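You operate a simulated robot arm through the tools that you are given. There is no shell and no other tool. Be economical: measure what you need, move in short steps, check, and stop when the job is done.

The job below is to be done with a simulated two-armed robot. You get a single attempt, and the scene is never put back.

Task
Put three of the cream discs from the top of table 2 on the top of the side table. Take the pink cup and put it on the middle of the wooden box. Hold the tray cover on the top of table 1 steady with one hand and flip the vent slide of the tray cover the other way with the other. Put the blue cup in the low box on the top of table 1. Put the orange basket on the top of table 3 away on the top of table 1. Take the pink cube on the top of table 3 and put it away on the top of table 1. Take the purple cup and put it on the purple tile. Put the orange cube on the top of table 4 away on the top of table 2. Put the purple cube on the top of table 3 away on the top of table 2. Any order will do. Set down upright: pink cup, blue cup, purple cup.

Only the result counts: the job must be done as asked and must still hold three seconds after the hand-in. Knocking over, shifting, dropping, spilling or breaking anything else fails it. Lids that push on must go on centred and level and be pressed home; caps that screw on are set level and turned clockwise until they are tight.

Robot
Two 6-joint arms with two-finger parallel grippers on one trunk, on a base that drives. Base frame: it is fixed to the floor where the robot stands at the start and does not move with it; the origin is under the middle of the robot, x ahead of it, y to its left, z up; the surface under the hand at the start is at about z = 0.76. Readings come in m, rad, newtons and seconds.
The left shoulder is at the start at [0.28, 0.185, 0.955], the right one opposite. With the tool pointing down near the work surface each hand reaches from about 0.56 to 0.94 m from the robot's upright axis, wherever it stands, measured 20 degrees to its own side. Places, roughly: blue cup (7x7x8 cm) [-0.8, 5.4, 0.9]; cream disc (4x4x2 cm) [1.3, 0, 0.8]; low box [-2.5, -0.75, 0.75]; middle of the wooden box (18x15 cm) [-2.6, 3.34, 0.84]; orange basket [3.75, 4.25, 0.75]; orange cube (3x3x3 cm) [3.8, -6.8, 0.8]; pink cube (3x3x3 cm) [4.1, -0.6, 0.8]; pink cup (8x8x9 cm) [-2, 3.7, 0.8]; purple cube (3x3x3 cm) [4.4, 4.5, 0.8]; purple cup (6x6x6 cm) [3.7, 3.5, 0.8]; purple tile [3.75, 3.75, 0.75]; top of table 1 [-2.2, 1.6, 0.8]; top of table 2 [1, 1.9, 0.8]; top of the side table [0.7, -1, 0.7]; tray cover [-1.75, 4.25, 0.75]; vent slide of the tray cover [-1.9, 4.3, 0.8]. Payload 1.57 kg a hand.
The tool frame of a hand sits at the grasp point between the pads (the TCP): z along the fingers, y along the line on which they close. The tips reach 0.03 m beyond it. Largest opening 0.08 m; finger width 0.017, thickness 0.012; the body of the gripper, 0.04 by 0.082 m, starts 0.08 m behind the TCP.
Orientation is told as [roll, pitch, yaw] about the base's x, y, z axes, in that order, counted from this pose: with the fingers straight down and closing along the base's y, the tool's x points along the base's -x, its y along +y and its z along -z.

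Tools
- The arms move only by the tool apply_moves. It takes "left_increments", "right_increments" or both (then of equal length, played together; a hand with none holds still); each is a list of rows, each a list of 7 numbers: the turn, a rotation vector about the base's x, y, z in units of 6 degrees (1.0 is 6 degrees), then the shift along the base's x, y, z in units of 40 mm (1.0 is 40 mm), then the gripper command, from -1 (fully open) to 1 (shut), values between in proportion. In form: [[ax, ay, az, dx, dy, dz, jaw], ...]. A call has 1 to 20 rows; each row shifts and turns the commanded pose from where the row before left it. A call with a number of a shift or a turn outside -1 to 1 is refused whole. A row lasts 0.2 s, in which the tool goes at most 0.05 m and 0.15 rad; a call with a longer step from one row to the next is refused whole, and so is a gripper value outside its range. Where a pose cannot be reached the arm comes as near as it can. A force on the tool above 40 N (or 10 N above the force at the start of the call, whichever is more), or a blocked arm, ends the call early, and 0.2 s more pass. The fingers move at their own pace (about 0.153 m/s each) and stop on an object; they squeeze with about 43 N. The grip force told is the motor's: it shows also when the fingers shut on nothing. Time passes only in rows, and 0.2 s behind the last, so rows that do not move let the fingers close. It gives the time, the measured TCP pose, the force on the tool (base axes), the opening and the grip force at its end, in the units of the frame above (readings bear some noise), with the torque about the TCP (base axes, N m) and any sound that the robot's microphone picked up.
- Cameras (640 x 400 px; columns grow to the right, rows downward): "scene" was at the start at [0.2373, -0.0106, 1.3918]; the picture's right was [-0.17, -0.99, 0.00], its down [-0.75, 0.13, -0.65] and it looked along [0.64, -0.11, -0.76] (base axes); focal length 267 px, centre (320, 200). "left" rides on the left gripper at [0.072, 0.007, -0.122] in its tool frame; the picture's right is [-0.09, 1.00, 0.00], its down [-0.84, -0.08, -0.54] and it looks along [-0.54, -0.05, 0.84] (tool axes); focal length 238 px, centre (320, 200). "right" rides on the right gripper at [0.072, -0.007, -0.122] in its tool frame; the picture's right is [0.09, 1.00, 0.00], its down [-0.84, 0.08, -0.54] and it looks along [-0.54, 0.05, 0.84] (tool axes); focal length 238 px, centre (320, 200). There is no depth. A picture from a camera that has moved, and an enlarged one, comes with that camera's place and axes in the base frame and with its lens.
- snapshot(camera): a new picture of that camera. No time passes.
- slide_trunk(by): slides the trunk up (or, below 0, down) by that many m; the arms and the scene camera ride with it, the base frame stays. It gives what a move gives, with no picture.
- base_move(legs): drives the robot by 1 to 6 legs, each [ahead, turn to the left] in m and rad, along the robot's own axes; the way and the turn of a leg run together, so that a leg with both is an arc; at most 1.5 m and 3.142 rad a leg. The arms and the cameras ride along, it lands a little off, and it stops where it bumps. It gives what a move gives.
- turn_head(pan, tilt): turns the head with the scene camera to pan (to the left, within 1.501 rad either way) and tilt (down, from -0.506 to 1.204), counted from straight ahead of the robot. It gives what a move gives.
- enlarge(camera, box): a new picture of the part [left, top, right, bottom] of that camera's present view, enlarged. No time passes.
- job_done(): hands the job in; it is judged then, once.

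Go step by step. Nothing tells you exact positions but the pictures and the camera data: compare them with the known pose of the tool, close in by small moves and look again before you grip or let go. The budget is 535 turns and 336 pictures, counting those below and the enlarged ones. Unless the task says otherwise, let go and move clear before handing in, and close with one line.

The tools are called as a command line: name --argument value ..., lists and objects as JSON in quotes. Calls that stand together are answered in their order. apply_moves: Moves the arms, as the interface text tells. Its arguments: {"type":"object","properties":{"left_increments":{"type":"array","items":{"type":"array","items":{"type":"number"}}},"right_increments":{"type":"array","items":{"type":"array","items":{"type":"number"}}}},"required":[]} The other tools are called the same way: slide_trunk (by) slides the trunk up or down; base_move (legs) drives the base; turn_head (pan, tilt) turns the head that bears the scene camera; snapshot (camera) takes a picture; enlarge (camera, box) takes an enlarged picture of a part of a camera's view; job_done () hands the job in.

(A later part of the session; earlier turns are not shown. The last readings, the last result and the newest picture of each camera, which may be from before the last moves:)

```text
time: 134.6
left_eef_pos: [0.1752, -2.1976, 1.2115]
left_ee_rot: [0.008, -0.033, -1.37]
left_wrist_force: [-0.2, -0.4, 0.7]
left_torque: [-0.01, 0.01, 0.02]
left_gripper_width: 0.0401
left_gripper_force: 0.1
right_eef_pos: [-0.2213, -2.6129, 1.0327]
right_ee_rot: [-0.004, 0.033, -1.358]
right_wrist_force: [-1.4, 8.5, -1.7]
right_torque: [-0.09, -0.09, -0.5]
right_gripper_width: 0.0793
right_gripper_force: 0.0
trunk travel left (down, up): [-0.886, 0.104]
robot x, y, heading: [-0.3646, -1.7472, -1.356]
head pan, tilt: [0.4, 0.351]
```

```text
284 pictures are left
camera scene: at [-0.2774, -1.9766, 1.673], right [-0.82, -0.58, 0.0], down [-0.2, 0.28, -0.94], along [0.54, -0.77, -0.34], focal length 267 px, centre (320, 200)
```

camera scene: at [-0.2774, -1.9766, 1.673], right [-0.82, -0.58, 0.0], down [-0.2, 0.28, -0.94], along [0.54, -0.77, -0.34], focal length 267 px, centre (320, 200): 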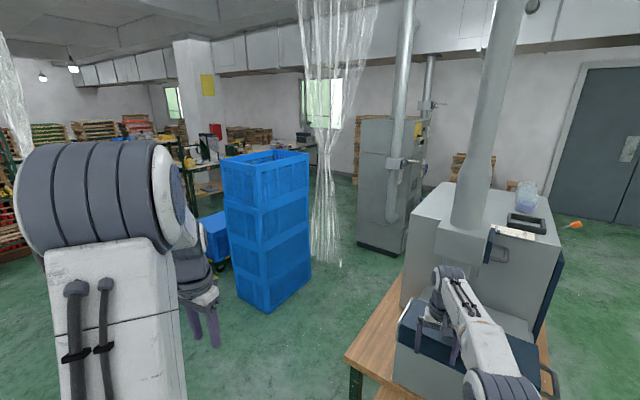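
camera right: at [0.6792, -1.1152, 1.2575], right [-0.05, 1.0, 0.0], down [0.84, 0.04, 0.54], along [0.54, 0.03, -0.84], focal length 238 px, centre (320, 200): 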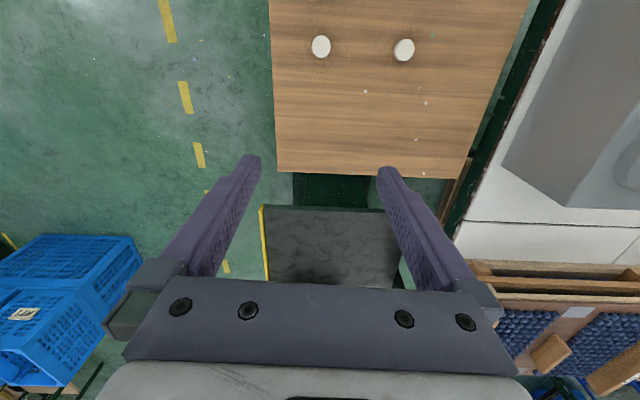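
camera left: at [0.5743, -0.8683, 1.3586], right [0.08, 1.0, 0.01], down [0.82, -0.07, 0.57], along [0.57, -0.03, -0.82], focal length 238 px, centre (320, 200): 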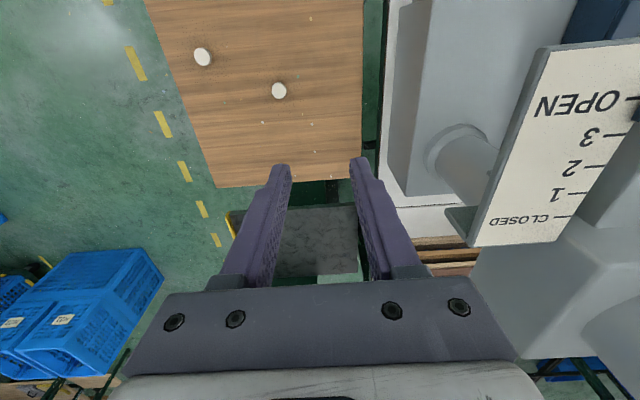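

The right hand was stretched out and touched the filter unit on the bench. I back straight off, check that the unit hasn't moved, and tuck the arm in.

base_move --legs '[[-0.25, 0]]'

turn_head --pan 0.0 --tilt 0.5

snapshot --camera "scene"

snapshot --camera "right"

```text
time: 136.4
left_eef_pos: [0.1195, -1.9545, 1.211]
left_ee_rot: [0.01, -0.033, -1.372]
left_wrist_force: [0.2, -0.4, -0.2]
left_torque: [-0.02, 0.0, -0.01]
left_gripper_width: 0.0402
left_gripper_force: 0.1
right_eef_pos: [-0.2755, -2.3669, 1.0329]
right_ee_rot: [-0.003, 0.033, -1.36]
right_wrist_force: [0.1, 0.6, -0.5]
right_torque: [0.02, 0.03, 0.01]
right_gripper_width: 0.0801
right_gripper_force: 0.1
trunk travel left (down, up): [-0.886, 0.104]
robot x, y, heading: [-0.4178, -1.5007, -1.354]
head pan, tilt: [0.4, 0.351]
```

```text
time: 137.2
left_eef_pos: [0.119, -1.9535, 1.2115]
left_ee_rot: [0.009, -0.035, -1.373]
left_wrist_force: [-0.5, 0.4, -0.6]
left_torque: [0.01, 0.04, 0.03]
left_gripper_width: 0.0401
left_gripper_force: 0.1
right_eef_pos: [-0.2751, -2.3667, 1.0328]
right_ee_rot: [-0.003, 0.035, -1.36]
right_wrist_force: [0.0, -0.9, -0.1]
right_torque: [-0.01, 0.01, 0.02]
right_gripper_width: 0.0797
right_gripper_force: 0.1
trunk travel left (down, up): [-0.886, 0.104]
robot x, y, heading: [-0.4211, -1.5006, -1.36]
head pan, tilt: [0.0, 0.499]
```

```text
283 pictures are left
camera scene: at [-0.3654, -1.7447, 1.6593], right [-0.98, -0.21, 0.0], down [-0.1, 0.47, -0.88], along [0.19, -0.86, -0.48], focal length 267 px, centre (320, 200)
```

scene: 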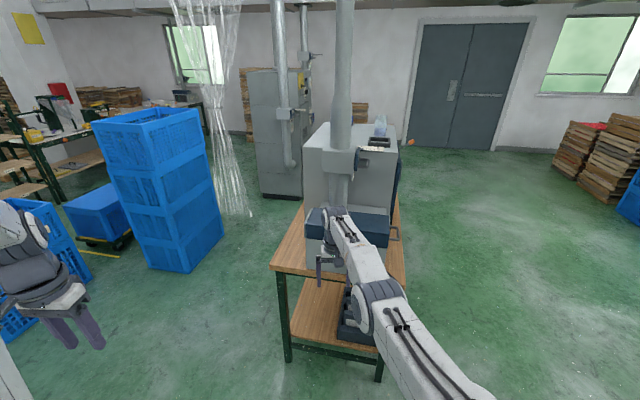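

```text
282 pictures are left
camera right: at [-0.2964, -2.3022, 1.1581], right [0.95, 0.3, 0.0], down [0.26, -0.82, 0.51], along [0.15, -0.49, -0.86], focal length 238 px, centre (320, 200)
```

right: 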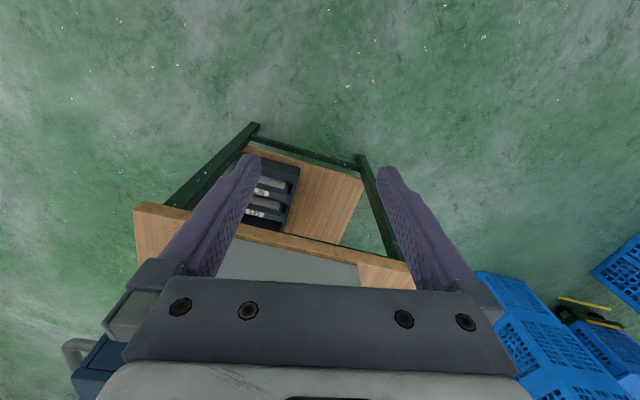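

apply_moves --right_increments '[[0, 0, 0, -0.2, 0.9, 0.3, -1], [0, 0, 0, -0.2, 0.9, 0.3, -1], [0, 0, 0, -0.2, 0.9, 0.3, -1], [0, 0, 0, -0.2, 0.9, 0.3, -1], [0, 0, 0, -0.2, 0.9, 0.3, -1], [0, 0, 0, -0.2, 0.9, 0.3, -1], [0, 0, 0, 0, 0, 0, -1]]'

base_move --legs '[[0.25, 0], [0, 1.36], [1.45, 0]]'

turn_head --pan -0.8 --tilt 0.3

snapshot --camera "scene"

turn_head --pan 0.1 --tilt 0.35

snapshot --camera "scene"

```text
time: 138.8
left_eef_pos: [0.1201, -1.953, 1.2116]
left_ee_rot: [0.008, -0.033, -1.372]
left_wrist_force: [0.3, -1.1, -0.4]
left_torque: [0.02, -0.01, 0.01]
left_gripper_width: 0.0402
left_gripper_force: 0.0
right_eef_pos: [-0.247, -2.3526, 1.0824]
right_ee_rot: [-0.004, 0.035, -1.36]
right_wrist_force: [0.4, -0.2, 0.4]
right_torque: [-0.03, 0.01, 0.01]
right_gripper_width: 0.0797
right_gripper_force: 0.0
right hand out of reach, approached as far as the arm can: row 1, 2, 3, 4, 5, 6
trunk travel left (down, up): [-0.886, 0.104]
robot x, y, heading: [-0.4183, -1.4974, -1.355]
head pan, tilt: [0.0, 0.499]
```

```text
time: 150.8
left_eef_pos: [1.6381, -1.3133, 1.2116]
left_ee_rot: [0.009, -0.031, -0.007]
left_wrist_force: [-0.1, 0.3, -0.8]
left_torque: [-0.01, 0.01, 0.01]
left_gripper_width: 0.0397
left_gripper_force: 0.0
right_eef_pos: [1.9533, -1.7531, 1.0828]
right_ee_rot: [-0.006, 0.035, 0.003]
right_wrist_force: [0.5, 0.9, -0.7]
right_torque: [-0.02, -0.07, -0.02]
right_gripper_width: 0.08
right_gripper_force: 0.1
trunk travel left (down, up): [-0.886, 0.104]
robot x, y, heading: [1.0858, -1.7468, 0.005]
head pan, tilt: [0.0, 0.499]
```

```text
time: 151.9
left_eef_pos: [1.6382, -1.3129, 1.2111]
left_ee_rot: [0.008, -0.033, -0.008]
left_wrist_force: [-0.1, -0.1, 0.7]
left_torque: [0.0, 0.0, 0.0]
left_gripper_width: 0.0401
left_gripper_force: 0.0
right_eef_pos: [1.9524, -1.7532, 1.0831]
right_ee_rot: [-0.005, 0.035, 0.004]
right_wrist_force: [-0.4, -0.3, -1.7]
right_torque: [0.0, 0.0, 0.04]
right_gripper_width: 0.08
right_gripper_force: 0.1
trunk travel left (down, up): [-0.886, 0.104]
robot x, y, heading: [1.0853, -1.7532, 0.003]
head pan, tilt: [-0.799, 0.3]
```

```text
281 pictures are left
camera scene: at [1.3115, -1.8122, 1.6776], right [-0.71, -0.7, 0.0], down [-0.21, 0.21, -0.96], along [0.67, -0.68, -0.3], focal length 267 px, centre (320, 200)
```

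scene: 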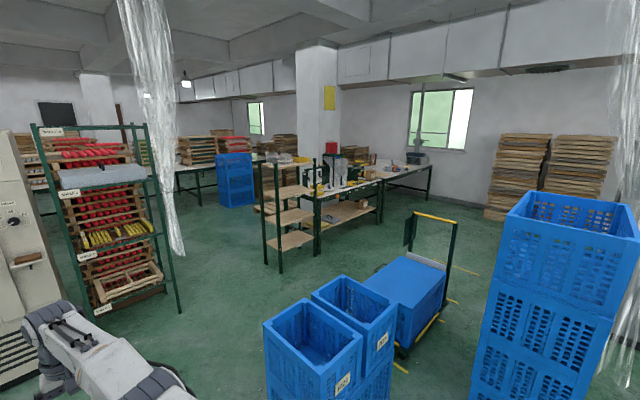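

```text
time: 153.1
left_eef_pos: [1.6378, -1.3127, 1.2122]
left_ee_rot: [0.009, -0.035, -0.006]
left_wrist_force: [0.2, 0.6, 0.1]
left_torque: [0.01, -0.02, 0.01]
left_gripper_width: 0.0402
left_gripper_force: 0.0
right_eef_pos: [1.9523, -1.7527, 1.0833]
right_ee_rot: [-0.007, 0.034, 0.007]
right_wrist_force: [-0.6, 1.0, -0.3]
right_torque: [0.02, 0.0, -0.02]
right_gripper_width: 0.08
right_gripper_force: 0.0
trunk travel left (down, up): [-0.886, 0.104]
robot x, y, heading: [1.0872, -1.7513, 0.009]
head pan, tilt: [0.099, 0.351]
```

```text
280 pictures are left
camera scene: at [1.3384, -1.736, 1.6729], right [0.11, -0.99, 0.0], down [-0.34, -0.04, -0.94], along [0.93, 0.1, -0.34], focal length 267 px, centre (320, 200)
```

scene: 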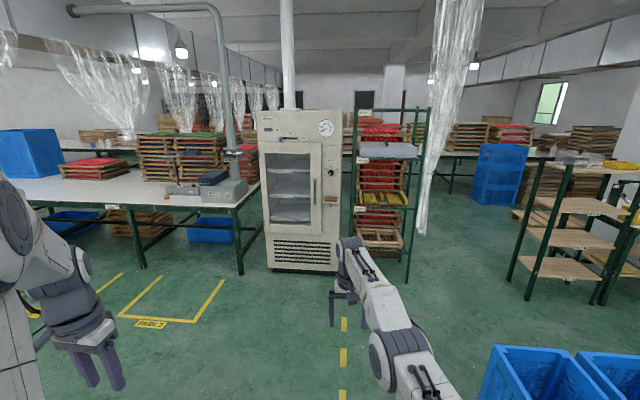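

The cube's table front edge is near x 3.37, and the lane runs at about x 2.9 between the crates and the wooden shelf. First I must tuck the right arm, so I move it sideways outward and then back.

apply_moves --right_increments '[[0, 0, 0, 0, -0.9, 0, -1], [0, 0, 0, 0, -0.9, 0, -1], [0, 0, 0, 0, -0.9, 0, -1], [0, 0, 0, 0, -0.9, 0, -1], [0, 0, 0, 0, -0.9, 0, -1], [0, 0, 0, 0, -0.9, 0, -1], [0, 0, 0, -0.9, 0, 0, -1], [0, 0, 0, -0.9, 0, 0, -1], [0, 0, 0, -0.9, 0, 0, -1], [0, 0, 0, -0.9, 0, 0, -1], [0, 0, 0, -0.9, 0, 0, -1], [0, 0, 0, -0.9, 0, 0, -1]]'

turn_head --pan -0.5 --tilt 0.7

snapshot --camera "scene"

```text
time: 155.7
left_eef_pos: [1.638, -1.3129, 1.2113]
left_ee_rot: [0.008, -0.033, -0.007]
left_wrist_force: [0.0, -0.1, 0.4]
left_torque: [0.0, 0.01, 0.03]
left_gripper_width: 0.0398
left_gripper_force: 0.0
right_eef_pos: [1.9784, -1.9657, 1.0846]
right_ee_rot: [-0.005, 0.04, 0.007]
right_wrist_force: [-0.7, 1.3, 0.1]
right_torque: [-0.01, -0.01, -0.02]
right_gripper_width: 0.0801
right_gripper_force: 0.0
right hand out of reach, approached as far as the arm can: row 1, 2, 3, 5, 7, 8, 9, 10, 11, 12
trunk travel left (down, up): [-0.886, 0.104]
robot x, y, heading: [1.0843, -1.7507, 0.01]
head pan, tilt: [0.099, 0.351]
```

```text
time: 156.7
left_eef_pos: [1.6379, -1.3137, 1.2114]
left_ee_rot: [0.006, -0.033, -0.007]
left_wrist_force: [0.3, -0.2, 0.1]
left_torque: [-0.04, 0.01, 0.02]
left_gripper_width: 0.0399
left_gripper_force: 0.0
right_eef_pos: [1.9789, -1.9642, 1.0846]
right_ee_rot: [-0.006, 0.036, 0.004]
right_wrist_force: [0.1, 0.1, 0.2]
right_torque: [-0.04, 0.0, 0.0]
right_gripper_width: 0.0803
right_gripper_force: 0.0
trunk travel left (down, up): [-0.886, 0.104]
robot x, y, heading: [1.0883, -1.7503, 0.006]
head pan, tilt: [-0.499, 0.7]
```

```text
279 pictures are left
camera scene: at [1.3207, -1.7859, 1.6416], right [-0.47, -0.88, 0.0], down [-0.57, 0.3, -0.77], along [0.67, -0.36, -0.64], focal length 267 px, centre (320, 200)
```

scene: 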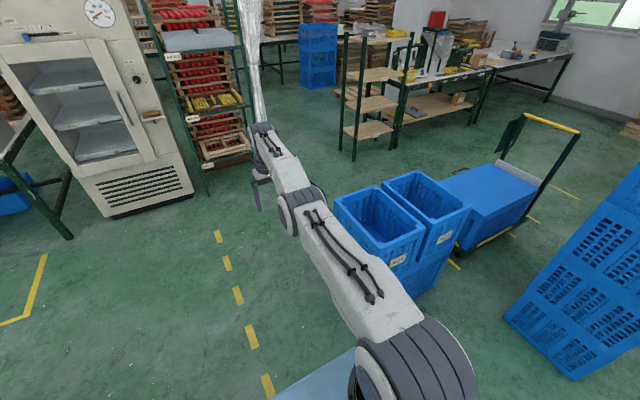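

The right arm is fully straight, at its singular limit. I try bending it by lowering and tilting the hand.

apply_moves --right_increments '[[0, -0.8, 0, 0, 0, -0.6, -1], [0, -0.8, 0, 0, 0, -0.6, -1], [0, -0.8, 0, -0.5, 0, -0.6, -1], [0, 0, 0, -0.5, 0, -0.6, -1]]'

```text
time: 157.7
left_eef_pos: [1.6388, -1.3127, 1.2119]
left_ee_rot: [0.009, -0.034, -0.008]
left_wrist_force: [0.7, 0.1, -0.2]
left_torque: [0.02, 0.01, -0.01]
left_gripper_width: 0.04
left_gripper_force: 0.0
right_eef_pos: [2.0281, -1.9703, 0.9809]
right_ee_rot: [-0.004, -0.214, 0.006]
right_wrist_force: [0.5, 0.1, -0.7]
right_torque: [0.01, -0.01, 0.0]
right_gripper_width: 0.0802
right_gripper_force: 0.0
right hand out of reach, approached as far as the arm can: row 1, 2, 3, 4
trunk travel left (down, up): [-0.886, 0.104]
robot x, y, heading: [1.0819, -1.7523, 0.003]
head pan, tilt: [-0.499, 0.7]
```

apply_moves --right_increments '[[0, 0, 0, 0, 0, -1, -1], [0, 0, 0, 0, 0, -1, -1], [0, 0, 0, -0.5, 0, -0.8, -1], [0, 0, 0, -1, 0, 0, -1], [0, 0, 0, -1, 0, 0, -1], [0, 0, 0, -1, 0, 0, -1]]'

snapshot --camera "scene"

```text
time: 159.1
left_eef_pos: [1.6368, -1.3133, 1.2115]
left_ee_rot: [0.008, -0.033, -0.007]
left_wrist_force: [-0.5, 0.3, 1.2]
left_torque: [0.02, 0.0, 0.02]
left_gripper_width: 0.0401
left_gripper_force: 0.1
right_eef_pos: [1.9889, -1.9741, 0.8405]
right_ee_rot: [-0.005, -0.215, 0.002]
right_wrist_force: [-0.8, 0.6, -0.8]
right_torque: [-0.02, 0.0, 0.0]
right_gripper_width: 0.0798
right_gripper_force: 0.1
right hand out of reach, approached as far as the arm can: row 1, 2, 3, 4, 5, 6
trunk travel left (down, up): [-0.886, 0.104]
robot x, y, heading: [1.0838, -1.7472, 0.005]
head pan, tilt: [-0.499, 0.7]
```

```text
278 pictures are left
camera scene: at [1.3207, -1.786, 1.6415], right [-0.47, -0.88, 0.0], down [-0.57, 0.3, -0.76], along [0.67, -0.36, -0.64], focal length 267 px, centre (320, 200)
```

scene: 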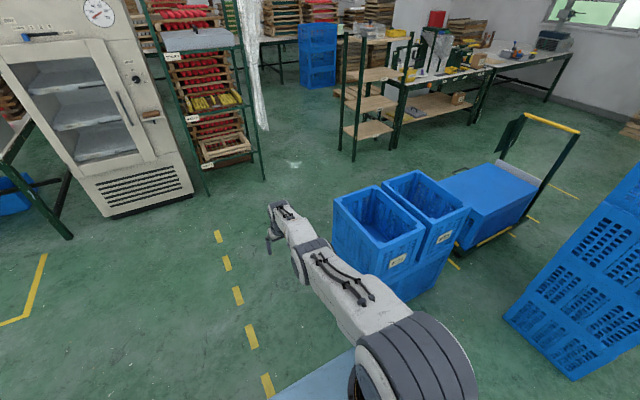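

apply_moves --right_increments '[[0, 0, 0, 0, 0, -1, -1], [0, 0, 0, 0, 0, -1, -1], [0, 0, 0, -0.5, 0, -0.8, -1], [0, 0, 0, -1, 0, 0, -1], [0, 0, 0, -1, 0, 0, -1], [0, 0, 0, -1, 0, 0, -1]]'

apply_moves --right_increments '[[0, 0.5, 0, -0.5, 0, 0.8, -1], [0, 0.5, 0, -0.5, 0, 0.8, -1], [0, 0.5, 0, -0.5, 0, 0.8, -1], [0, 0.5, 0, -0.5, 0, 0.8, -1]]'

```text
time: 160.5
left_eef_pos: [1.637, -1.3129, 1.2119]
left_ee_rot: [0.009, -0.032, -0.006]
left_wrist_force: [-0.6, 0.6, 0.1]
left_torque: [-0.01, 0.0, -0.02]
left_gripper_width: 0.0401
left_gripper_force: 0.1
right_eef_pos: [1.9126, -1.9833, 0.7035]
right_ee_rot: [-0.004, -0.215, 0.004]
right_wrist_force: [-1.3, 0.2, -0.1]
right_torque: [0.01, 0.02, -0.02]
right_gripper_width: 0.0802
right_gripper_force: 0.1
right hand out of reach, approached as far as the arm can: row 1, 2, 4, 5, 6
trunk travel left (down, up): [-0.886, 0.104]
robot x, y, heading: [1.0855, -1.7489, 0.01]
head pan, tilt: [-0.499, 0.7]
```

```text
time: 161.5
left_eef_pos: [1.6362, -1.312, 1.2106]
left_ee_rot: [0.009, -0.034, -0.006]
left_wrist_force: [-1.0, 0.3, 1.0]
left_torque: [0.01, 0.01, -0.02]
left_gripper_width: 0.0403
left_gripper_force: 0.1
right_eef_pos: [1.9161, -1.992, 0.7802]
right_ee_rot: [-0.004, -0.004, 0.006]
right_wrist_force: [-0.3, -0.4, -0.4]
right_torque: [0.01, 0.01, -0.02]
right_gripper_width: 0.08
right_gripper_force: 0.1
right hand out of reach, approached as far as the arm can: row 1, 2, 3, 4
trunk travel left (down, up): [-0.886, 0.104]
robot x, y, heading: [1.0874, -1.7466, 0.01]
head pan, tilt: [-0.499, 0.7]
```

The hand is still on the stretched-out sphere. I'll try small inward-and-down steps that lie inside the reach.

apply_moves --right_increments '[[0, 0, 0, -0.6, 0, -0.4, -1], [0, 0, 0, -0.6, 0, -0.4, -1], [0, 0, 0, -0.6, 0, -0.4, -1], [0, 0, 0, -0.6, 0, -0.4, -1]]'

snapshot --camera "right"

```text
time: 162.5
left_eef_pos: [1.6374, -1.3135, 1.2105]
left_ee_rot: [0.008, -0.033, -0.006]
left_wrist_force: [-0.3, -0.7, 0.4]
left_torque: [0.04, 0.0, 0.01]
left_gripper_width: 0.04
left_gripper_force: 0.0
right_eef_pos: [1.8593, -1.9956, 0.6917]
right_ee_rot: [-0.004, -0.005, 0.006]
right_wrist_force: [0.0, -0.5, -0.3]
right_torque: [0.01, 0.0, -0.03]
right_gripper_width: 0.0801
right_gripper_force: 0.1
right hand out of reach, approached as far as the arm can: row 1, 2, 3, 4
trunk travel left (down, up): [-0.886, 0.104]
robot x, y, heading: [1.0816, -1.7467, 0.008]
head pan, tilt: [-0.499, 0.7]
```

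```text
277 pictures are left
camera right: at [1.7861, -2.0018, 0.8141], right [-0.1, 1.0, -0.01], down [0.83, 0.08, 0.55], along [0.54, 0.05, -0.84], focal length 238 px, centre (320, 200)
```

right: 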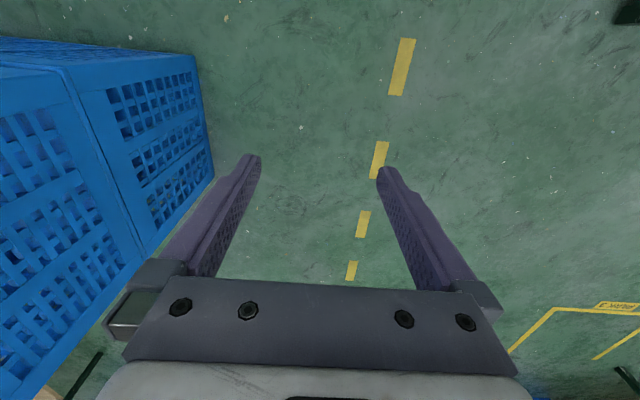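

turn_head --pan -0.4 --tilt 1.1

snapshot --camera "scene"

```text
time: 163.4
left_eef_pos: [1.6372, -1.3134, 1.2114]
left_ee_rot: [0.008, -0.033, -0.007]
left_wrist_force: [-0.5, 0.4, 0.1]
left_torque: [0.03, -0.03, 0.02]
left_gripper_width: 0.04
left_gripper_force: 0.0
right_eef_pos: [1.8591, -1.9945, 0.6922]
right_ee_rot: [-0.005, -0.006, 0.007]
right_wrist_force: [-0.5, 0.3, 0.1]
right_torque: [0.03, -0.03, -0.02]
right_gripper_width: 0.0798
right_gripper_force: 0.0
trunk travel left (down, up): [-0.886, 0.104]
robot x, y, heading: [1.0855, -1.7484, 0.009]
head pan, tilt: [-0.4, 1.1]
```

```text
276 pictures are left
camera scene: at [1.3042, -1.77, 1.6116], right [-0.38, -0.92, 0.0], down [-0.82, 0.34, -0.45], along [0.42, -0.17, -0.89], focal length 267 px, centre (320, 200)
```

scene: 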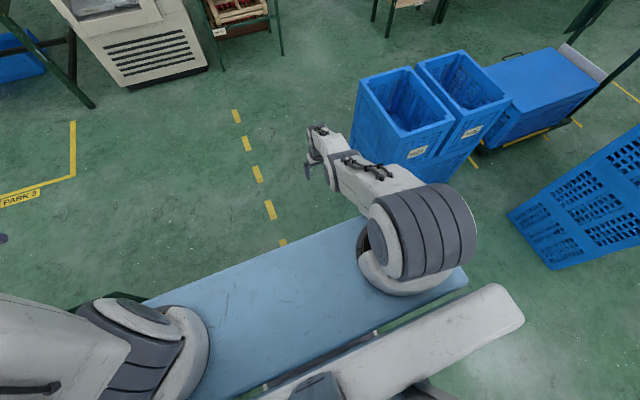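

apply_moves --right_increments '[[0, 0, 0, -1, 0, 0.5, -1], [0, 0, 0, -1, 0, 0.5, -1], [0, 0, 0, -1, 0, 0.5, -1], [0, 0, 0, -1, 0, 0.5, -1], [0, 0, 0, -1, 0, 0.5, -1], [0, 0, 0, -1, 0, 0.5, -1], [0, 0, 0, -1, 0, 0.5, -1], [0, 0, 0, -1, 0, 0.5, -1], [0, 0, 0, 0, 0, 1, -1], [0, 0, 0, 0, 0, 1, -1], [0, 0, 0, 0, 0, 1, -1], [0, 0, 0, 0, 0, 1, -1], [0, 0, 0, 0, 0, 1, -1], [0, 0, 0, 0, 0, 1, -1]]'

```text
time: 166.4
left_eef_pos: [1.6387, -1.3131, 1.2116]
left_ee_rot: [0.009, -0.035, -0.006]
left_wrist_force: [-0.1, 0.4, -0.6]
left_torque: [0.03, 0.02, 0.03]
left_gripper_width: 0.04
left_gripper_force: 0.1
right_eef_pos: [1.6006, -2.0162, 1.0657]
right_ee_rot: [-0.004, -0.003, 0.005]
right_wrist_force: [0.6, 0.5, -0.4]
right_torque: [0.02, 0.01, 0.01]
right_gripper_width: 0.08
right_gripper_force: 0.1
right hand out of reach, approached as far as the arm can: row 10, 11, 12, 13, 14
trunk travel left (down, up): [-0.886, 0.104]
robot x, y, heading: [1.0848, -1.7491, 0.008]
head pan, tilt: [-0.4, 1.1]
```

The arm is free again. I set it to a normal carrying pose and drive on to about (2.85,-1.75), then turn toward table 4.

apply_moves --right_increments '[[0, 0, 0, 0.8, 0, 0, -1], [0, 0, 0, 0.5, 0, 0.5, -1], [0, 0, 0, 0, 0, 0.5, -1]]'

base_move --legs '[[1.4, 0], [0.36, 0], [0, -1.57]]'

turn_head --pan 0.0 --tilt 0.5

snapshot --camera "scene"

```text
time: 167.2
left_eef_pos: [1.6372, -1.3129, 1.2105]
left_ee_rot: [0.008, -0.031, -0.007]
left_wrist_force: [0.3, 0.3, -0.1]
left_torque: [0.02, 0.02, 0.01]
left_gripper_width: 0.04
left_gripper_force: 0.1
right_eef_pos: [1.6516, -2.0171, 1.1051]
right_ee_rot: [-0.006, -0.007, 0.004]
right_wrist_force: [-0.9, 0.0, 0.4]
right_torque: [-0.01, 0.03, 0.03]
right_gripper_width: 0.0801
right_gripper_force: 0.1
trunk travel left (down, up): [-0.886, 0.104]
robot x, y, heading: [1.0863, -1.7488, 0.005]
head pan, tilt: [-0.4, 1.1]
```

```text
time: 179.9
left_eef_pos: [3.281, -2.2725, 1.2108]
left_ee_rot: [0.008, -0.033, -1.575]
left_wrist_force: [0.1, -0.4, 0.3]
left_torque: [0.01, -0.01, 0.02]
left_gripper_width: 0.0401
left_gripper_force: 0.0
right_eef_pos: [2.577, -2.2889, 1.1044]
right_ee_rot: [-0.003, -0.007, -1.563]
right_wrist_force: [-0.4, -0.3, 0.5]
right_torque: [0.0, -0.01, 0.05]
right_gripper_width: 0.0802
right_gripper_force: 0.0
trunk travel left (down, up): [-0.886, 0.104]
robot x, y, heading: [2.8429, -1.7227, -1.562]
head pan, tilt: [-0.4, 1.1]
```

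```text
time: 180.9
left_eef_pos: [3.2814, -2.2731, 1.2125]
left_ee_rot: [0.008, -0.034, -1.577]
left_wrist_force: [-0.3, 0.2, 1.0]
left_torque: [-0.05, -0.04, 0.02]
left_gripper_width: 0.04
left_gripper_force: 0.0
right_eef_pos: [2.5763, -2.2892, 1.1055]
right_ee_rot: [-0.005, -0.007, -1.563]
right_wrist_force: [0.7, 0.0, -0.5]
right_torque: [0.0, 0.03, 0.0]
right_gripper_width: 0.08
right_gripper_force: 0.0
trunk travel left (down, up): [-0.886, 0.104]
robot x, y, heading: [2.8425, -1.7196, -1.563]
head pan, tilt: [0.0, 0.499]
```

```text
275 pictures are left
camera scene: at [2.8472, -1.9694, 1.6592], right [-1.0, -0.01, 0.0], down [0.0, 0.48, -0.88], along [0.01, -0.88, -0.48], focal length 267 px, centre (320, 200)
```

scene: 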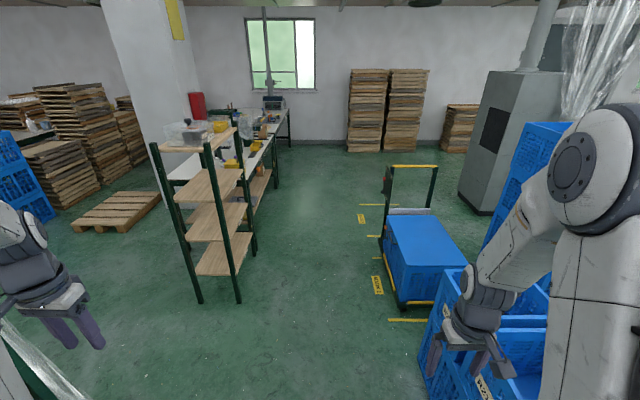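

The lane is clear between x 2.3 and 3.45. I drive down it 3 m and look again.

base_move --legs '[[1.5, -0.01], [1.5, 0]]'

turn_head --pan 0.4 --tilt 0.5

snapshot --camera "scene"

```text
time: 195.2
left_eef_pos: [3.2662, -5.2452, 1.2107]
left_ee_rot: [0.007, -0.033, -1.586]
left_wrist_force: [-0.2, -0.3, -0.1]
left_torque: [0.0, 0.01, -0.01]
left_gripper_width: 0.0401
left_gripper_force: 0.2
right_eef_pos: [2.5618, -5.2542, 1.1054]
right_ee_rot: [-0.006, -0.008, -1.574]
right_wrist_force: [0.1, 0.1, 0.5]
right_torque: [0.0, 0.0, -0.02]
right_gripper_width: 0.08
right_gripper_force: 0.0
trunk travel left (down, up): [-0.886, 0.104]
robot x, y, heading: [2.8326, -4.6884, -1.574]
head pan, tilt: [0.0, 0.499]
```

```text
time: 196.1
left_eef_pos: [3.2659, -5.2459, 1.2117]
left_ee_rot: [0.009, -0.033, -1.585]
left_wrist_force: [-0.4, 0.8, -0.6]
left_torque: [0.02, 0.01, 0.0]
left_gripper_width: 0.0402
left_gripper_force: 0.0
right_eef_pos: [2.5611, -5.253, 1.105]
right_ee_rot: [-0.006, -0.006, -1.575]
right_wrist_force: [0.2, 1.2, -0.2]
right_torque: [0.02, -0.02, 0.0]
right_gripper_width: 0.0801
right_gripper_force: 0.1
trunk travel left (down, up): [-0.886, 0.104]
robot x, y, heading: [2.8321, -4.6901, -1.573]
head pan, tilt: [0.4, 0.499]
```

```text
274 pictures are left
camera scene: at [2.871, -4.9301, 1.6592], right [-0.92, -0.39, 0.0], down [-0.19, 0.44, -0.88], along [0.34, -0.81, -0.48], focal length 267 px, centre (320, 200)
```

scene: 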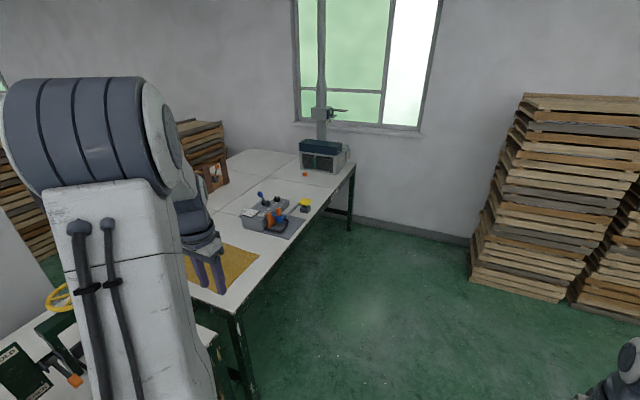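

I can see the orange cube near (3.76,-6.76), beside a small device on table 4. I drive up to it and turn to face it.

base_move --legs '[[1.45, 0], [0.15, 0], [0, 1.2]]'

turn_head --pan 0.0 --tilt 0.8

snapshot --camera "scene"

```text
time: 207.2
left_eef_pos: [3.5034, -6.0761, 1.2122]
left_ee_rot: [0.01, -0.033, -0.38]
left_wrist_force: [0.5, -0.4, 0.2]
left_torque: [0.0, 0.01, 0.02]
left_gripper_width: 0.0399
left_gripper_force: 0.0
right_eef_pos: [3.2602, -6.7375, 1.1049]
right_ee_rot: [-0.006, -0.007, -0.368]
right_wrist_force: [-0.2, -0.1, -0.3]
right_torque: [-0.03, -0.02, -0.04]
right_gripper_width: 0.0801
right_gripper_force: 0.1
trunk travel left (down, up): [-0.886, 0.104]
robot x, y, heading: [2.829, -6.2761, -0.362]
head pan, tilt: [0.4, 0.499]
```

```text
time: 208.1
left_eef_pos: [3.5023, -6.0762, 1.2116]
left_ee_rot: [0.008, -0.035, -0.38]
left_wrist_force: [0.3, 0.7, 0.2]
left_torque: [-0.01, -0.01, 0.05]
left_gripper_width: 0.0398
left_gripper_force: 0.1
right_eef_pos: [3.2595, -6.7363, 1.1057]
right_ee_rot: [-0.005, -0.006, -0.365]
right_wrist_force: [-0.6, 0.3, -1.0]
right_torque: [-0.01, -0.03, 0.01]
right_gripper_width: 0.0801
right_gripper_force: 0.2
trunk travel left (down, up): [-0.886, 0.104]
robot x, y, heading: [2.8291, -6.2767, -0.365]
head pan, tilt: [0.0, 0.799]
```

```text
273 pictures are left
camera scene: at [3.0553, -6.3646, 1.6333], right [-0.36, -0.93, 0.0], down [-0.67, 0.25, -0.7], along [0.65, -0.25, -0.72], focal length 267 px, centre (320, 200)
```

scene: 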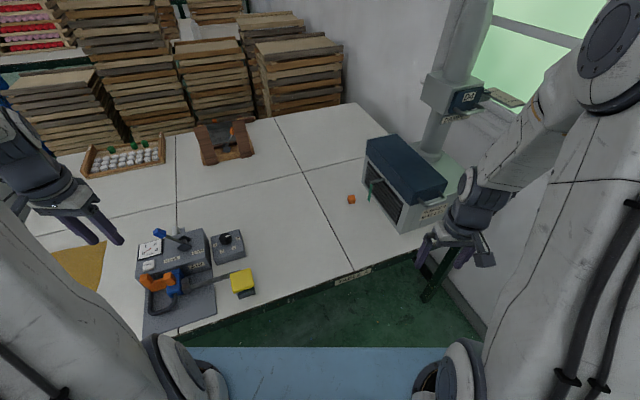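

The cube is at about (3.785,-6.79), with the intake box just to its right. I move 0.18 m closer and bring the right hand above it.

base_move --legs '[[0.18, 0]]'

apply_moves --right_increments '[[0, 0, 0, 0.9, 0.15, 0, -1], [0, 0, 0, 0.9, 0.15, 0, -1], [0, 0, 0, 0.9, 0.15, 0, -1], [0, 0, 0, 0.9, 0.15, 0, -1], [0, 0, 0, 0.9, 0.15, 0, -1], [0, 0, 0, 0.9, 0, 0, -1], [0, 0, 0, 0.5, 0, 0, -1]]'

snapshot --camera "right"

snapshot --camera "scene"

```text
time: 209.6
left_eef_pos: [3.672, -6.1378, 1.2123]
left_ee_rot: [0.009, -0.032, -0.377]
left_wrist_force: [-0.7, 0.4, 0.4]
left_torque: [0.02, 0.0, 0.03]
left_gripper_width: 0.0402
left_gripper_force: 0.1
right_eef_pos: [3.4318, -6.7998, 1.1051]
right_ee_rot: [-0.007, -0.007, -0.363]
right_wrist_force: [-0.1, 0.0, -0.5]
right_torque: [0.0, -0.01, 0.02]
right_gripper_width: 0.0798
right_gripper_force: 0.0
trunk travel left (down, up): [-0.886, 0.104]
robot x, y, heading: [3.0008, -6.3454, -0.361]
head pan, tilt: [0.0, 0.799]
```

```text
time: 211.2
left_eef_pos: [3.6717, -6.1371, 1.2122]
left_ee_rot: [0.007, -0.034, -0.375]
left_wrist_force: [1.6, 0.1, 0.1]
left_torque: [0.02, 0.0, -0.02]
left_gripper_width: 0.0404
left_gripper_force: 0.0
right_eef_pos: [3.6683, -6.7683, 1.1068]
right_ee_rot: [-0.005, -0.006, -0.363]
right_wrist_force: [0.9, 0.8, 0.5]
right_torque: [0.0, 0.03, 0.04]
right_gripper_width: 0.08
right_gripper_force: 0.1
trunk travel left (down, up): [-0.886, 0.104]
robot x, y, heading: [2.9982, -6.3485, -0.362]
head pan, tilt: [0.0, 0.799]
```

```text
272 pictures are left
camera right: at [3.5984, -6.748, 1.2284], right [0.27, 0.96, -0.01], down [0.81, -0.22, 0.55], along [0.52, -0.15, -0.84], focal length 238 px, centre (320, 200)
```

right: 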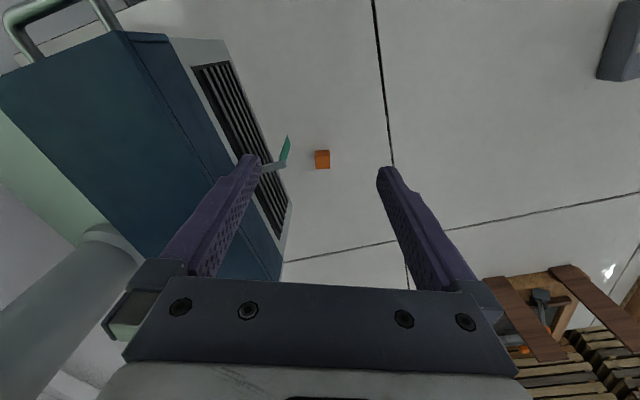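

```text
271 pictures are left
camera scene: at [3.2257, -6.4281, 1.6333], right [-0.35, -0.94, 0.0], down [-0.67, 0.25, -0.7], along [0.65, -0.25, -0.72], focal length 267 px, centre (320, 200)
```

scene: 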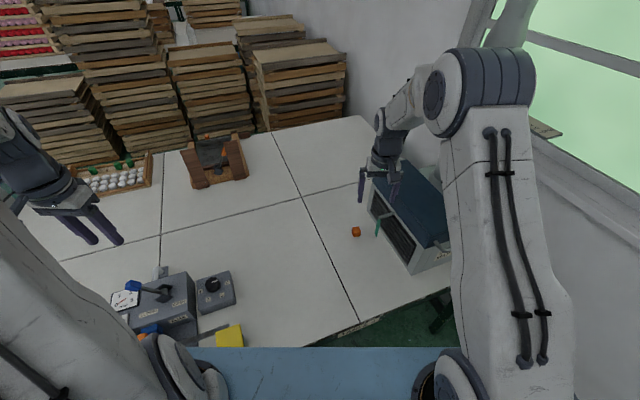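

enlarge --camera "scene" --box '[310, 150, 470, 280]'

enlarge --camera "right" --box '[180, 60, 440, 260]'

```text
3.08 times, centred on (390, 215) of scene
camera zoom: at [3.2257, -6.4281, 1.6333], right [-0.35, -0.94, 0.0], down [-0.67, 0.25, -0.7], along [0.65, -0.25, -0.72], focal length 822 px, centre (105, 154)
```

zoom: 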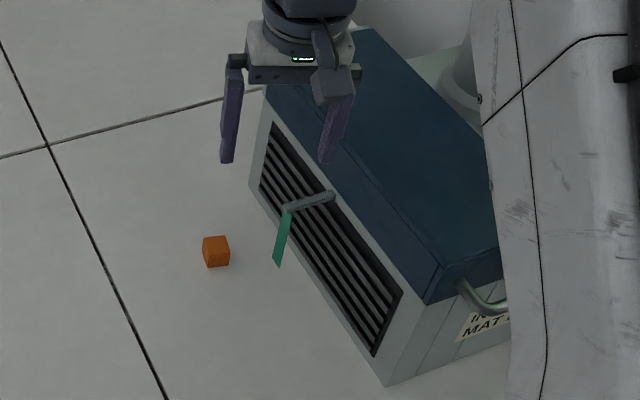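

```text
2.00 times, centred on (310, 160) of right
camera zoom: at [3.5984, -6.748, 1.2284], right [0.27, 0.96, -0.01], down [0.81, -0.22, 0.55], along [0.52, -0.15, -0.84], focal length 477 px, centre (340, 280)
```

zoom: 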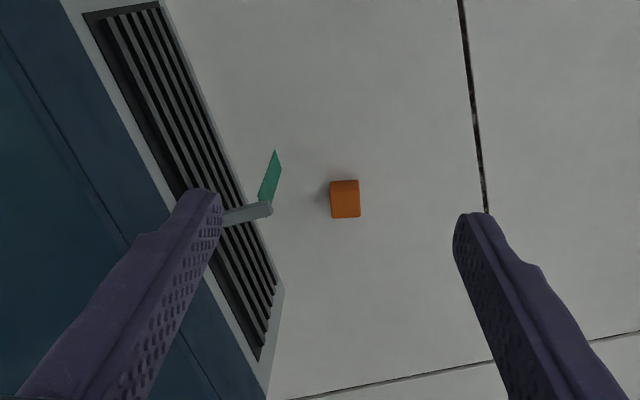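

A rod with a ribbon sticks out of the intake box close to the cube. I turn the right hand so that it closes along x with the wrist leaning away from the box, and look again.

apply_moves --right_increments '[[0, 0, -1, 0.3, 0.2, 0.3, -0.4], [0, 0, -1, 0.3, 0.2, 0.3, -0.4], [0, 0, -1, 0.3, 0.2, 0.3, -0.4], [0, 0, -1, 0.3, 0.2, 0, -0.4], [0, 0, -1, 0.3, 0.2, 0, -0.4], [0, 0, -1, 0.3, 0.2, 0, -0.4], [0, 0, -1, 0.3, 0, 0, -0.4], [0, 0, -1, 0.3, 0, 0, -0.4], [0, 0, -1, 0.3, 0, 0, -0.4], [0, 0, -1, 0.2, 0, 0, -0.4], [0, 0, -1, 0, 0, 0, -0.4], [0, 0, -0.54, 0, 0, 0, -0.4], [-1, 0, 0, 0, 0, 0, -0.4], [-1, 0, 0, 0, 0, 0, -0.4], [-1, 0, 0, 0, 0, 0, -0.4], [-1, 0, 0, 0, 0, 0, -0.4]]'

snapshot --camera "right"

snapshot --camera "scene"

```text
time: 214.6
left_eef_pos: [3.6732, -6.1377, 1.2119]
left_ee_rot: [0.01, -0.033, -0.376]
left_wrist_force: [-0.9, -0.9, 0.0]
left_torque: [-0.03, 0.04, 0.02]
left_gripper_width: 0.0401
left_gripper_force: 0.0
right_eef_pos: [3.7843, -6.7202, 1.141]
right_ee_rot: [-0.002, -0.426, -1.574]
right_wrist_force: [-0.6, 0.6, 0.0]
right_torque: [0.01, -0.01, -0.02]
right_gripper_width: 0.0562
right_gripper_force: 0.1
trunk travel left (down, up): [-0.886, 0.104]
robot x, y, heading: [3.0004, -6.3453, -0.36]
head pan, tilt: [0.0, 0.799]
```

```text
268 pictures are left
camera right: at [3.7782, -6.6063, 1.2232], right [1.0, 0.08, -0.04], down [0.08, -0.54, 0.84], along [0.05, -0.84, -0.54], focal length 238 px, centre (320, 200)
```

right: 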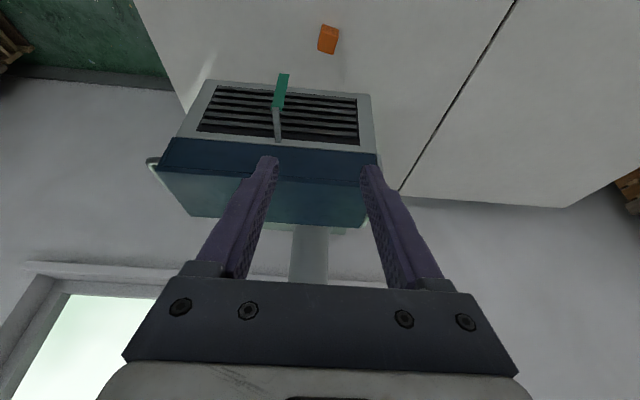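

```text
267 pictures are left
camera scene: at [3.2257, -6.4281, 1.6333], right [-0.35, -0.94, 0.0], down [-0.67, 0.25, -0.7], along [0.65, -0.25, -0.72], focal length 267 px, centre (320, 200)
```

scene: 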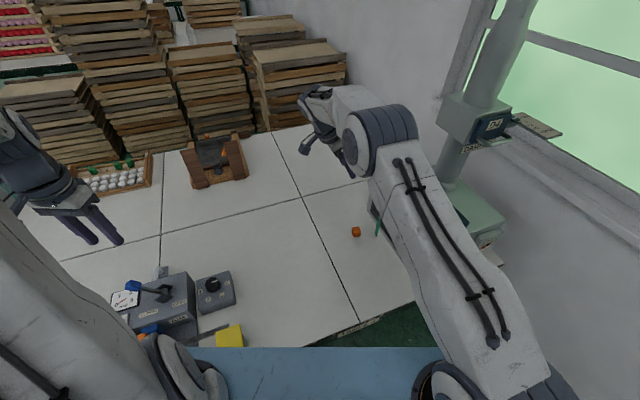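

The rod end is at about (3.72,-6.84,0.91), and the planned descent stays clear of it. I go down to just above the cube.

apply_moves --right_increments '[[0, 0, 0, 0, -0.19, -0.97, -0.4], [0, 0, 0, 0, -0.19, -0.97, -0.4], [0, 0, 0, 0, -0.19, -0.97, -0.4], [0, 0, 0, 0, -0.19, -0.97, -0.4], [0, 0, 0, 0, -0.19, -0.97, -0.4], [0, 0, 0, 0, -0.19, -0.97, -0.4], [0, 0, 0, 0, -0.19, -0.97, -0.4]]'

snapshot --camera "right"

snapshot --camera "scene"

```text
time: 216.2
left_eef_pos: [3.6719, -6.1375, 1.2122]
left_ee_rot: [0.008, -0.032, -0.374]
left_wrist_force: [-0.1, 1.2, 0.7]
left_torque: [0.0, 0.0, -0.02]
left_gripper_width: 0.04
left_gripper_force: 0.1
right_eef_pos: [3.7738, -6.7737, 0.8714]
right_ee_rot: [-0.006, -0.426, -1.572]
right_wrist_force: [-0.2, -0.1, -0.2]
right_torque: [-0.01, -0.04, -0.02]
right_gripper_width: 0.056
right_gripper_force: 0.1
right hand out of reach, approached as far as the arm can: row 7
trunk travel left (down, up): [-0.886, 0.104]
robot x, y, heading: [2.9986, -6.3449, -0.356]
head pan, tilt: [0.0, 0.799]
```

```text
266 pictures are left
camera right: at [3.7685, -6.6582, 0.9539], right [1.0, 0.08, -0.04], down [0.08, -0.54, 0.84], along [0.05, -0.84, -0.54], focal length 238 px, centre (320, 200)
```

right: 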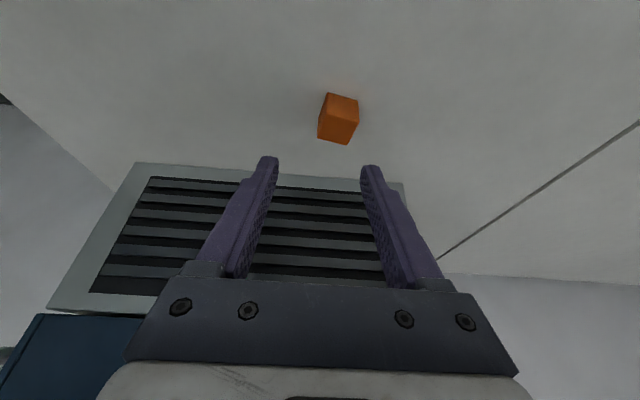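

```text
265 pictures are left
camera scene: at [3.2253, -6.4276, 1.6335], right [-0.35, -0.94, 0.0], down [-0.67, 0.25, -0.7], along [0.65, -0.25, -0.72], focal length 267 px, centre (320, 200)
```

scene: 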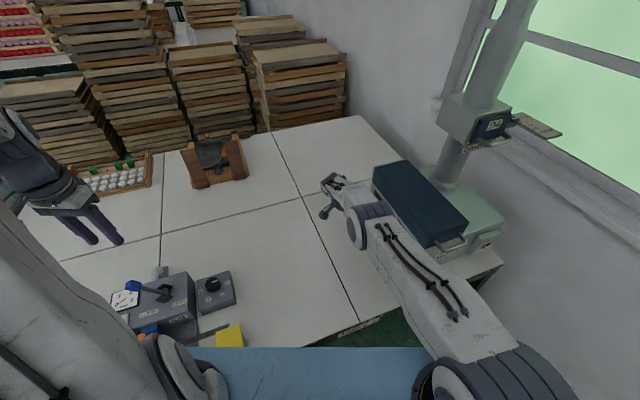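

The arm is near its limit here. I back up the way I came, drive 0.12 m closer, and retry.

apply_moves --right_increments '[[0, 0, 0, -0.3, 0.19, 0.9, -0.4], [0, 0, 0, -0.3, 0.19, 0.9, -0.4], [0, 0, 0, -0.3, 0.19, 0.9, -0.4], [0, 0, 0, -0.3, 0.19, 0.9, -0.4], [0, 0, 0, -0.3, 0.19, 0.9, -0.4], [0, 0, 0, -0.3, 0.19, 0.9, -0.4]]'

```text
time: 217.6
left_eef_pos: [3.6714, -6.1375, 1.2116]
left_ee_rot: [0.007, -0.033, -0.375]
left_wrist_force: [-0.7, -0.8, -0.2]
left_torque: [-0.03, -0.01, -0.02]
left_gripper_width: 0.0403
left_gripper_force: 0.0
right_eef_pos: [3.7035, -6.727, 1.0872]
right_ee_rot: [-0.005, -0.425, -1.571]
right_wrist_force: [0.1, -0.5, 1.1]
right_torque: [0.03, 0.0, 0.01]
right_gripper_width: 0.056
right_gripper_force: 0.1
trunk travel left (down, up): [-0.886, 0.104]
robot x, y, heading: [2.9983, -6.3418, -0.359]
head pan, tilt: [0.0, 0.799]
```

base_move --legs '[[0.13, 0]]'

apply_moves --right_increments '[[0, 0, 0, -0.5, 0.4, 0, -0.4], [0, 0, 0, -0.4, 0.4, 0, -0.4]]'

snapshot --camera "right"

```text
time: 218.9
left_eef_pos: [3.7946, -6.1836, 1.2105]
left_ee_rot: [0.009, -0.035, -0.377]
left_wrist_force: [-0.6, 0.2, 0.8]
left_torque: [-0.06, -0.01, -0.04]
left_gripper_width: 0.0401
left_gripper_force: 0.0
right_eef_pos: [3.825, -6.7758, 1.0874]
right_ee_rot: [-0.007, -0.425, -1.571]
right_wrist_force: [-0.2, 0.1, -0.4]
right_torque: [-0.02, -0.02, 0.03]
right_gripper_width: 0.056
right_gripper_force: 0.1
trunk travel left (down, up): [-0.886, 0.104]
robot x, y, heading: [3.121, -6.3916, -0.361]
head pan, tilt: [0.0, 0.799]
```

```text
time: 219.5
left_eef_pos: [3.7953, -6.1842, 1.2109]
left_ee_rot: [0.007, -0.033, -0.378]
left_wrist_force: [-0.1, 0.6, -0.2]
left_torque: [-0.01, -0.01, 0.05]
left_gripper_width: 0.04
left_gripper_force: 0.0
right_eef_pos: [3.7895, -6.7439, 1.0858]
right_ee_rot: [-0.005, -0.426, -1.572]
right_wrist_force: [0.4, 0.5, 0.8]
right_torque: [0.02, 0.03, 0.04]
right_gripper_width: 0.056
right_gripper_force: 0.1
trunk travel left (down, up): [-0.886, 0.104]
robot x, y, heading: [3.1258, -6.3939, -0.356]
head pan, tilt: [0.0, 0.799]
```

```text
264 pictures are left
camera right: at [3.7837, -6.6275, 1.1682], right [1.0, 0.08, -0.04], down [0.08, -0.54, 0.84], along [0.04, -0.84, -0.54], focal length 238 px, centre (320, 200)
```

right: 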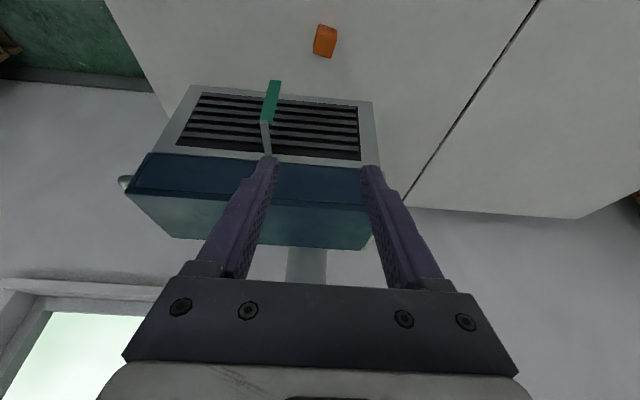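

apply_moves --right_increments '[[0, 0, 0, 0, -0.16, -0.98, -0.4], [0, 0, 0, 0, -0.16, -0.98, -0.4], [0, 0, 0, 0, -0.16, -0.98, -0.4], [0, 0, 0, 0, -0.16, -0.98, -0.4], [0, 0, 0, 0, -0.16, -0.98, -0.4], [0, 0, 0, 0, -0.16, -0.98, -0.4]]'

snapshot --camera "right"

```text
time: 220.9
left_eef_pos: [3.7964, -6.1855, 1.212]
left_ee_rot: [0.007, -0.033, -0.379]
left_wrist_force: [0.0, -1.4, -0.3]
left_torque: [0.0, 0.01, 0.01]
left_gripper_width: 0.04
left_gripper_force: 0.1
right_eef_pos: [3.7917, -6.7818, 0.8508]
right_ee_rot: [-0.003, -0.424, -1.576]
right_wrist_force: [0.0, -0.4, 0.4]
right_torque: [-0.01, 0.04, 0.0]
right_gripper_width: 0.0561
right_gripper_force: 0.1
trunk travel left (down, up): [-0.886, 0.104]
robot x, y, heading: [3.1215, -6.3926, -0.36]
head pan, tilt: [0.0, 0.799]
```

```text
263 pictures are left
camera right: at [3.7849, -6.6654, 0.9332], right [1.0, 0.08, -0.04], down [0.08, -0.54, 0.84], along [0.04, -0.84, -0.54], focal length 238 px, centre (320, 200)
```

right: 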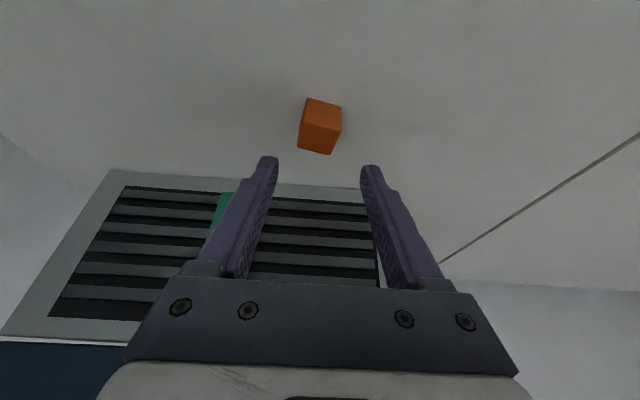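

apply_moves --right_increments '[[0, 0, 0, -0.05, -0.1, -0.8, -0.4], [0, 0, 0, 0, -0.1, -0.58, -0.4], [0, 0, 0, 0, 0, 0, -0.4], [0, 0, 0, 0, 0, 0, 0.4], [0, 0, 0, 0, 0, 0, 1], [0, 0, 0, 0, 0, 0, 1]]'

snapshot --camera "right"

```text
time: 222.3
left_eef_pos: [3.794, -6.1851, 1.2114]
left_ee_rot: [0.009, -0.033, -0.379]
left_wrist_force: [-0.1, 0.7, -0.3]
left_torque: [0.0, 0.0, 0.01]
left_gripper_width: 0.0401
left_gripper_force: 0.0
right_eef_pos: [3.7889, -6.7883, 0.7963]
right_ee_rot: [-0.004, -0.426, -1.572]
right_wrist_force: [-0.1, -0.4, 0.0]
right_torque: [-0.01, 0.0, 0.02]
right_gripper_width: 0.029
right_gripper_force: 38.8
trunk travel left (down, up): [-0.886, 0.104]
robot x, y, heading: [3.1248, -6.3929, -0.363]
head pan, tilt: [0.0, 0.799]
```

```text
262 pictures are left
camera right: at [3.7838, -6.6731, 0.8789], right [1.0, 0.08, -0.04], down [0.08, -0.54, 0.84], along [0.04, -0.84, -0.54], focal length 238 px, centre (320, 200)
```

right: 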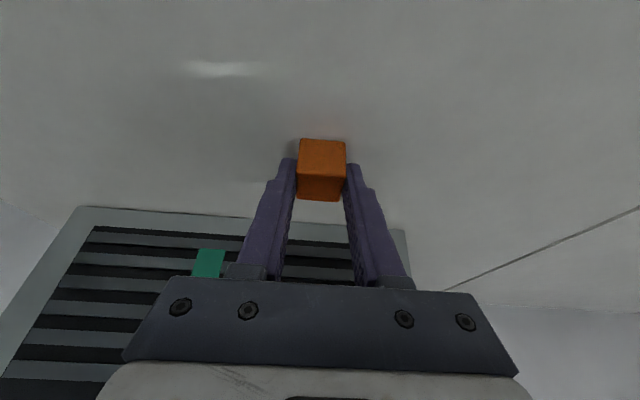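

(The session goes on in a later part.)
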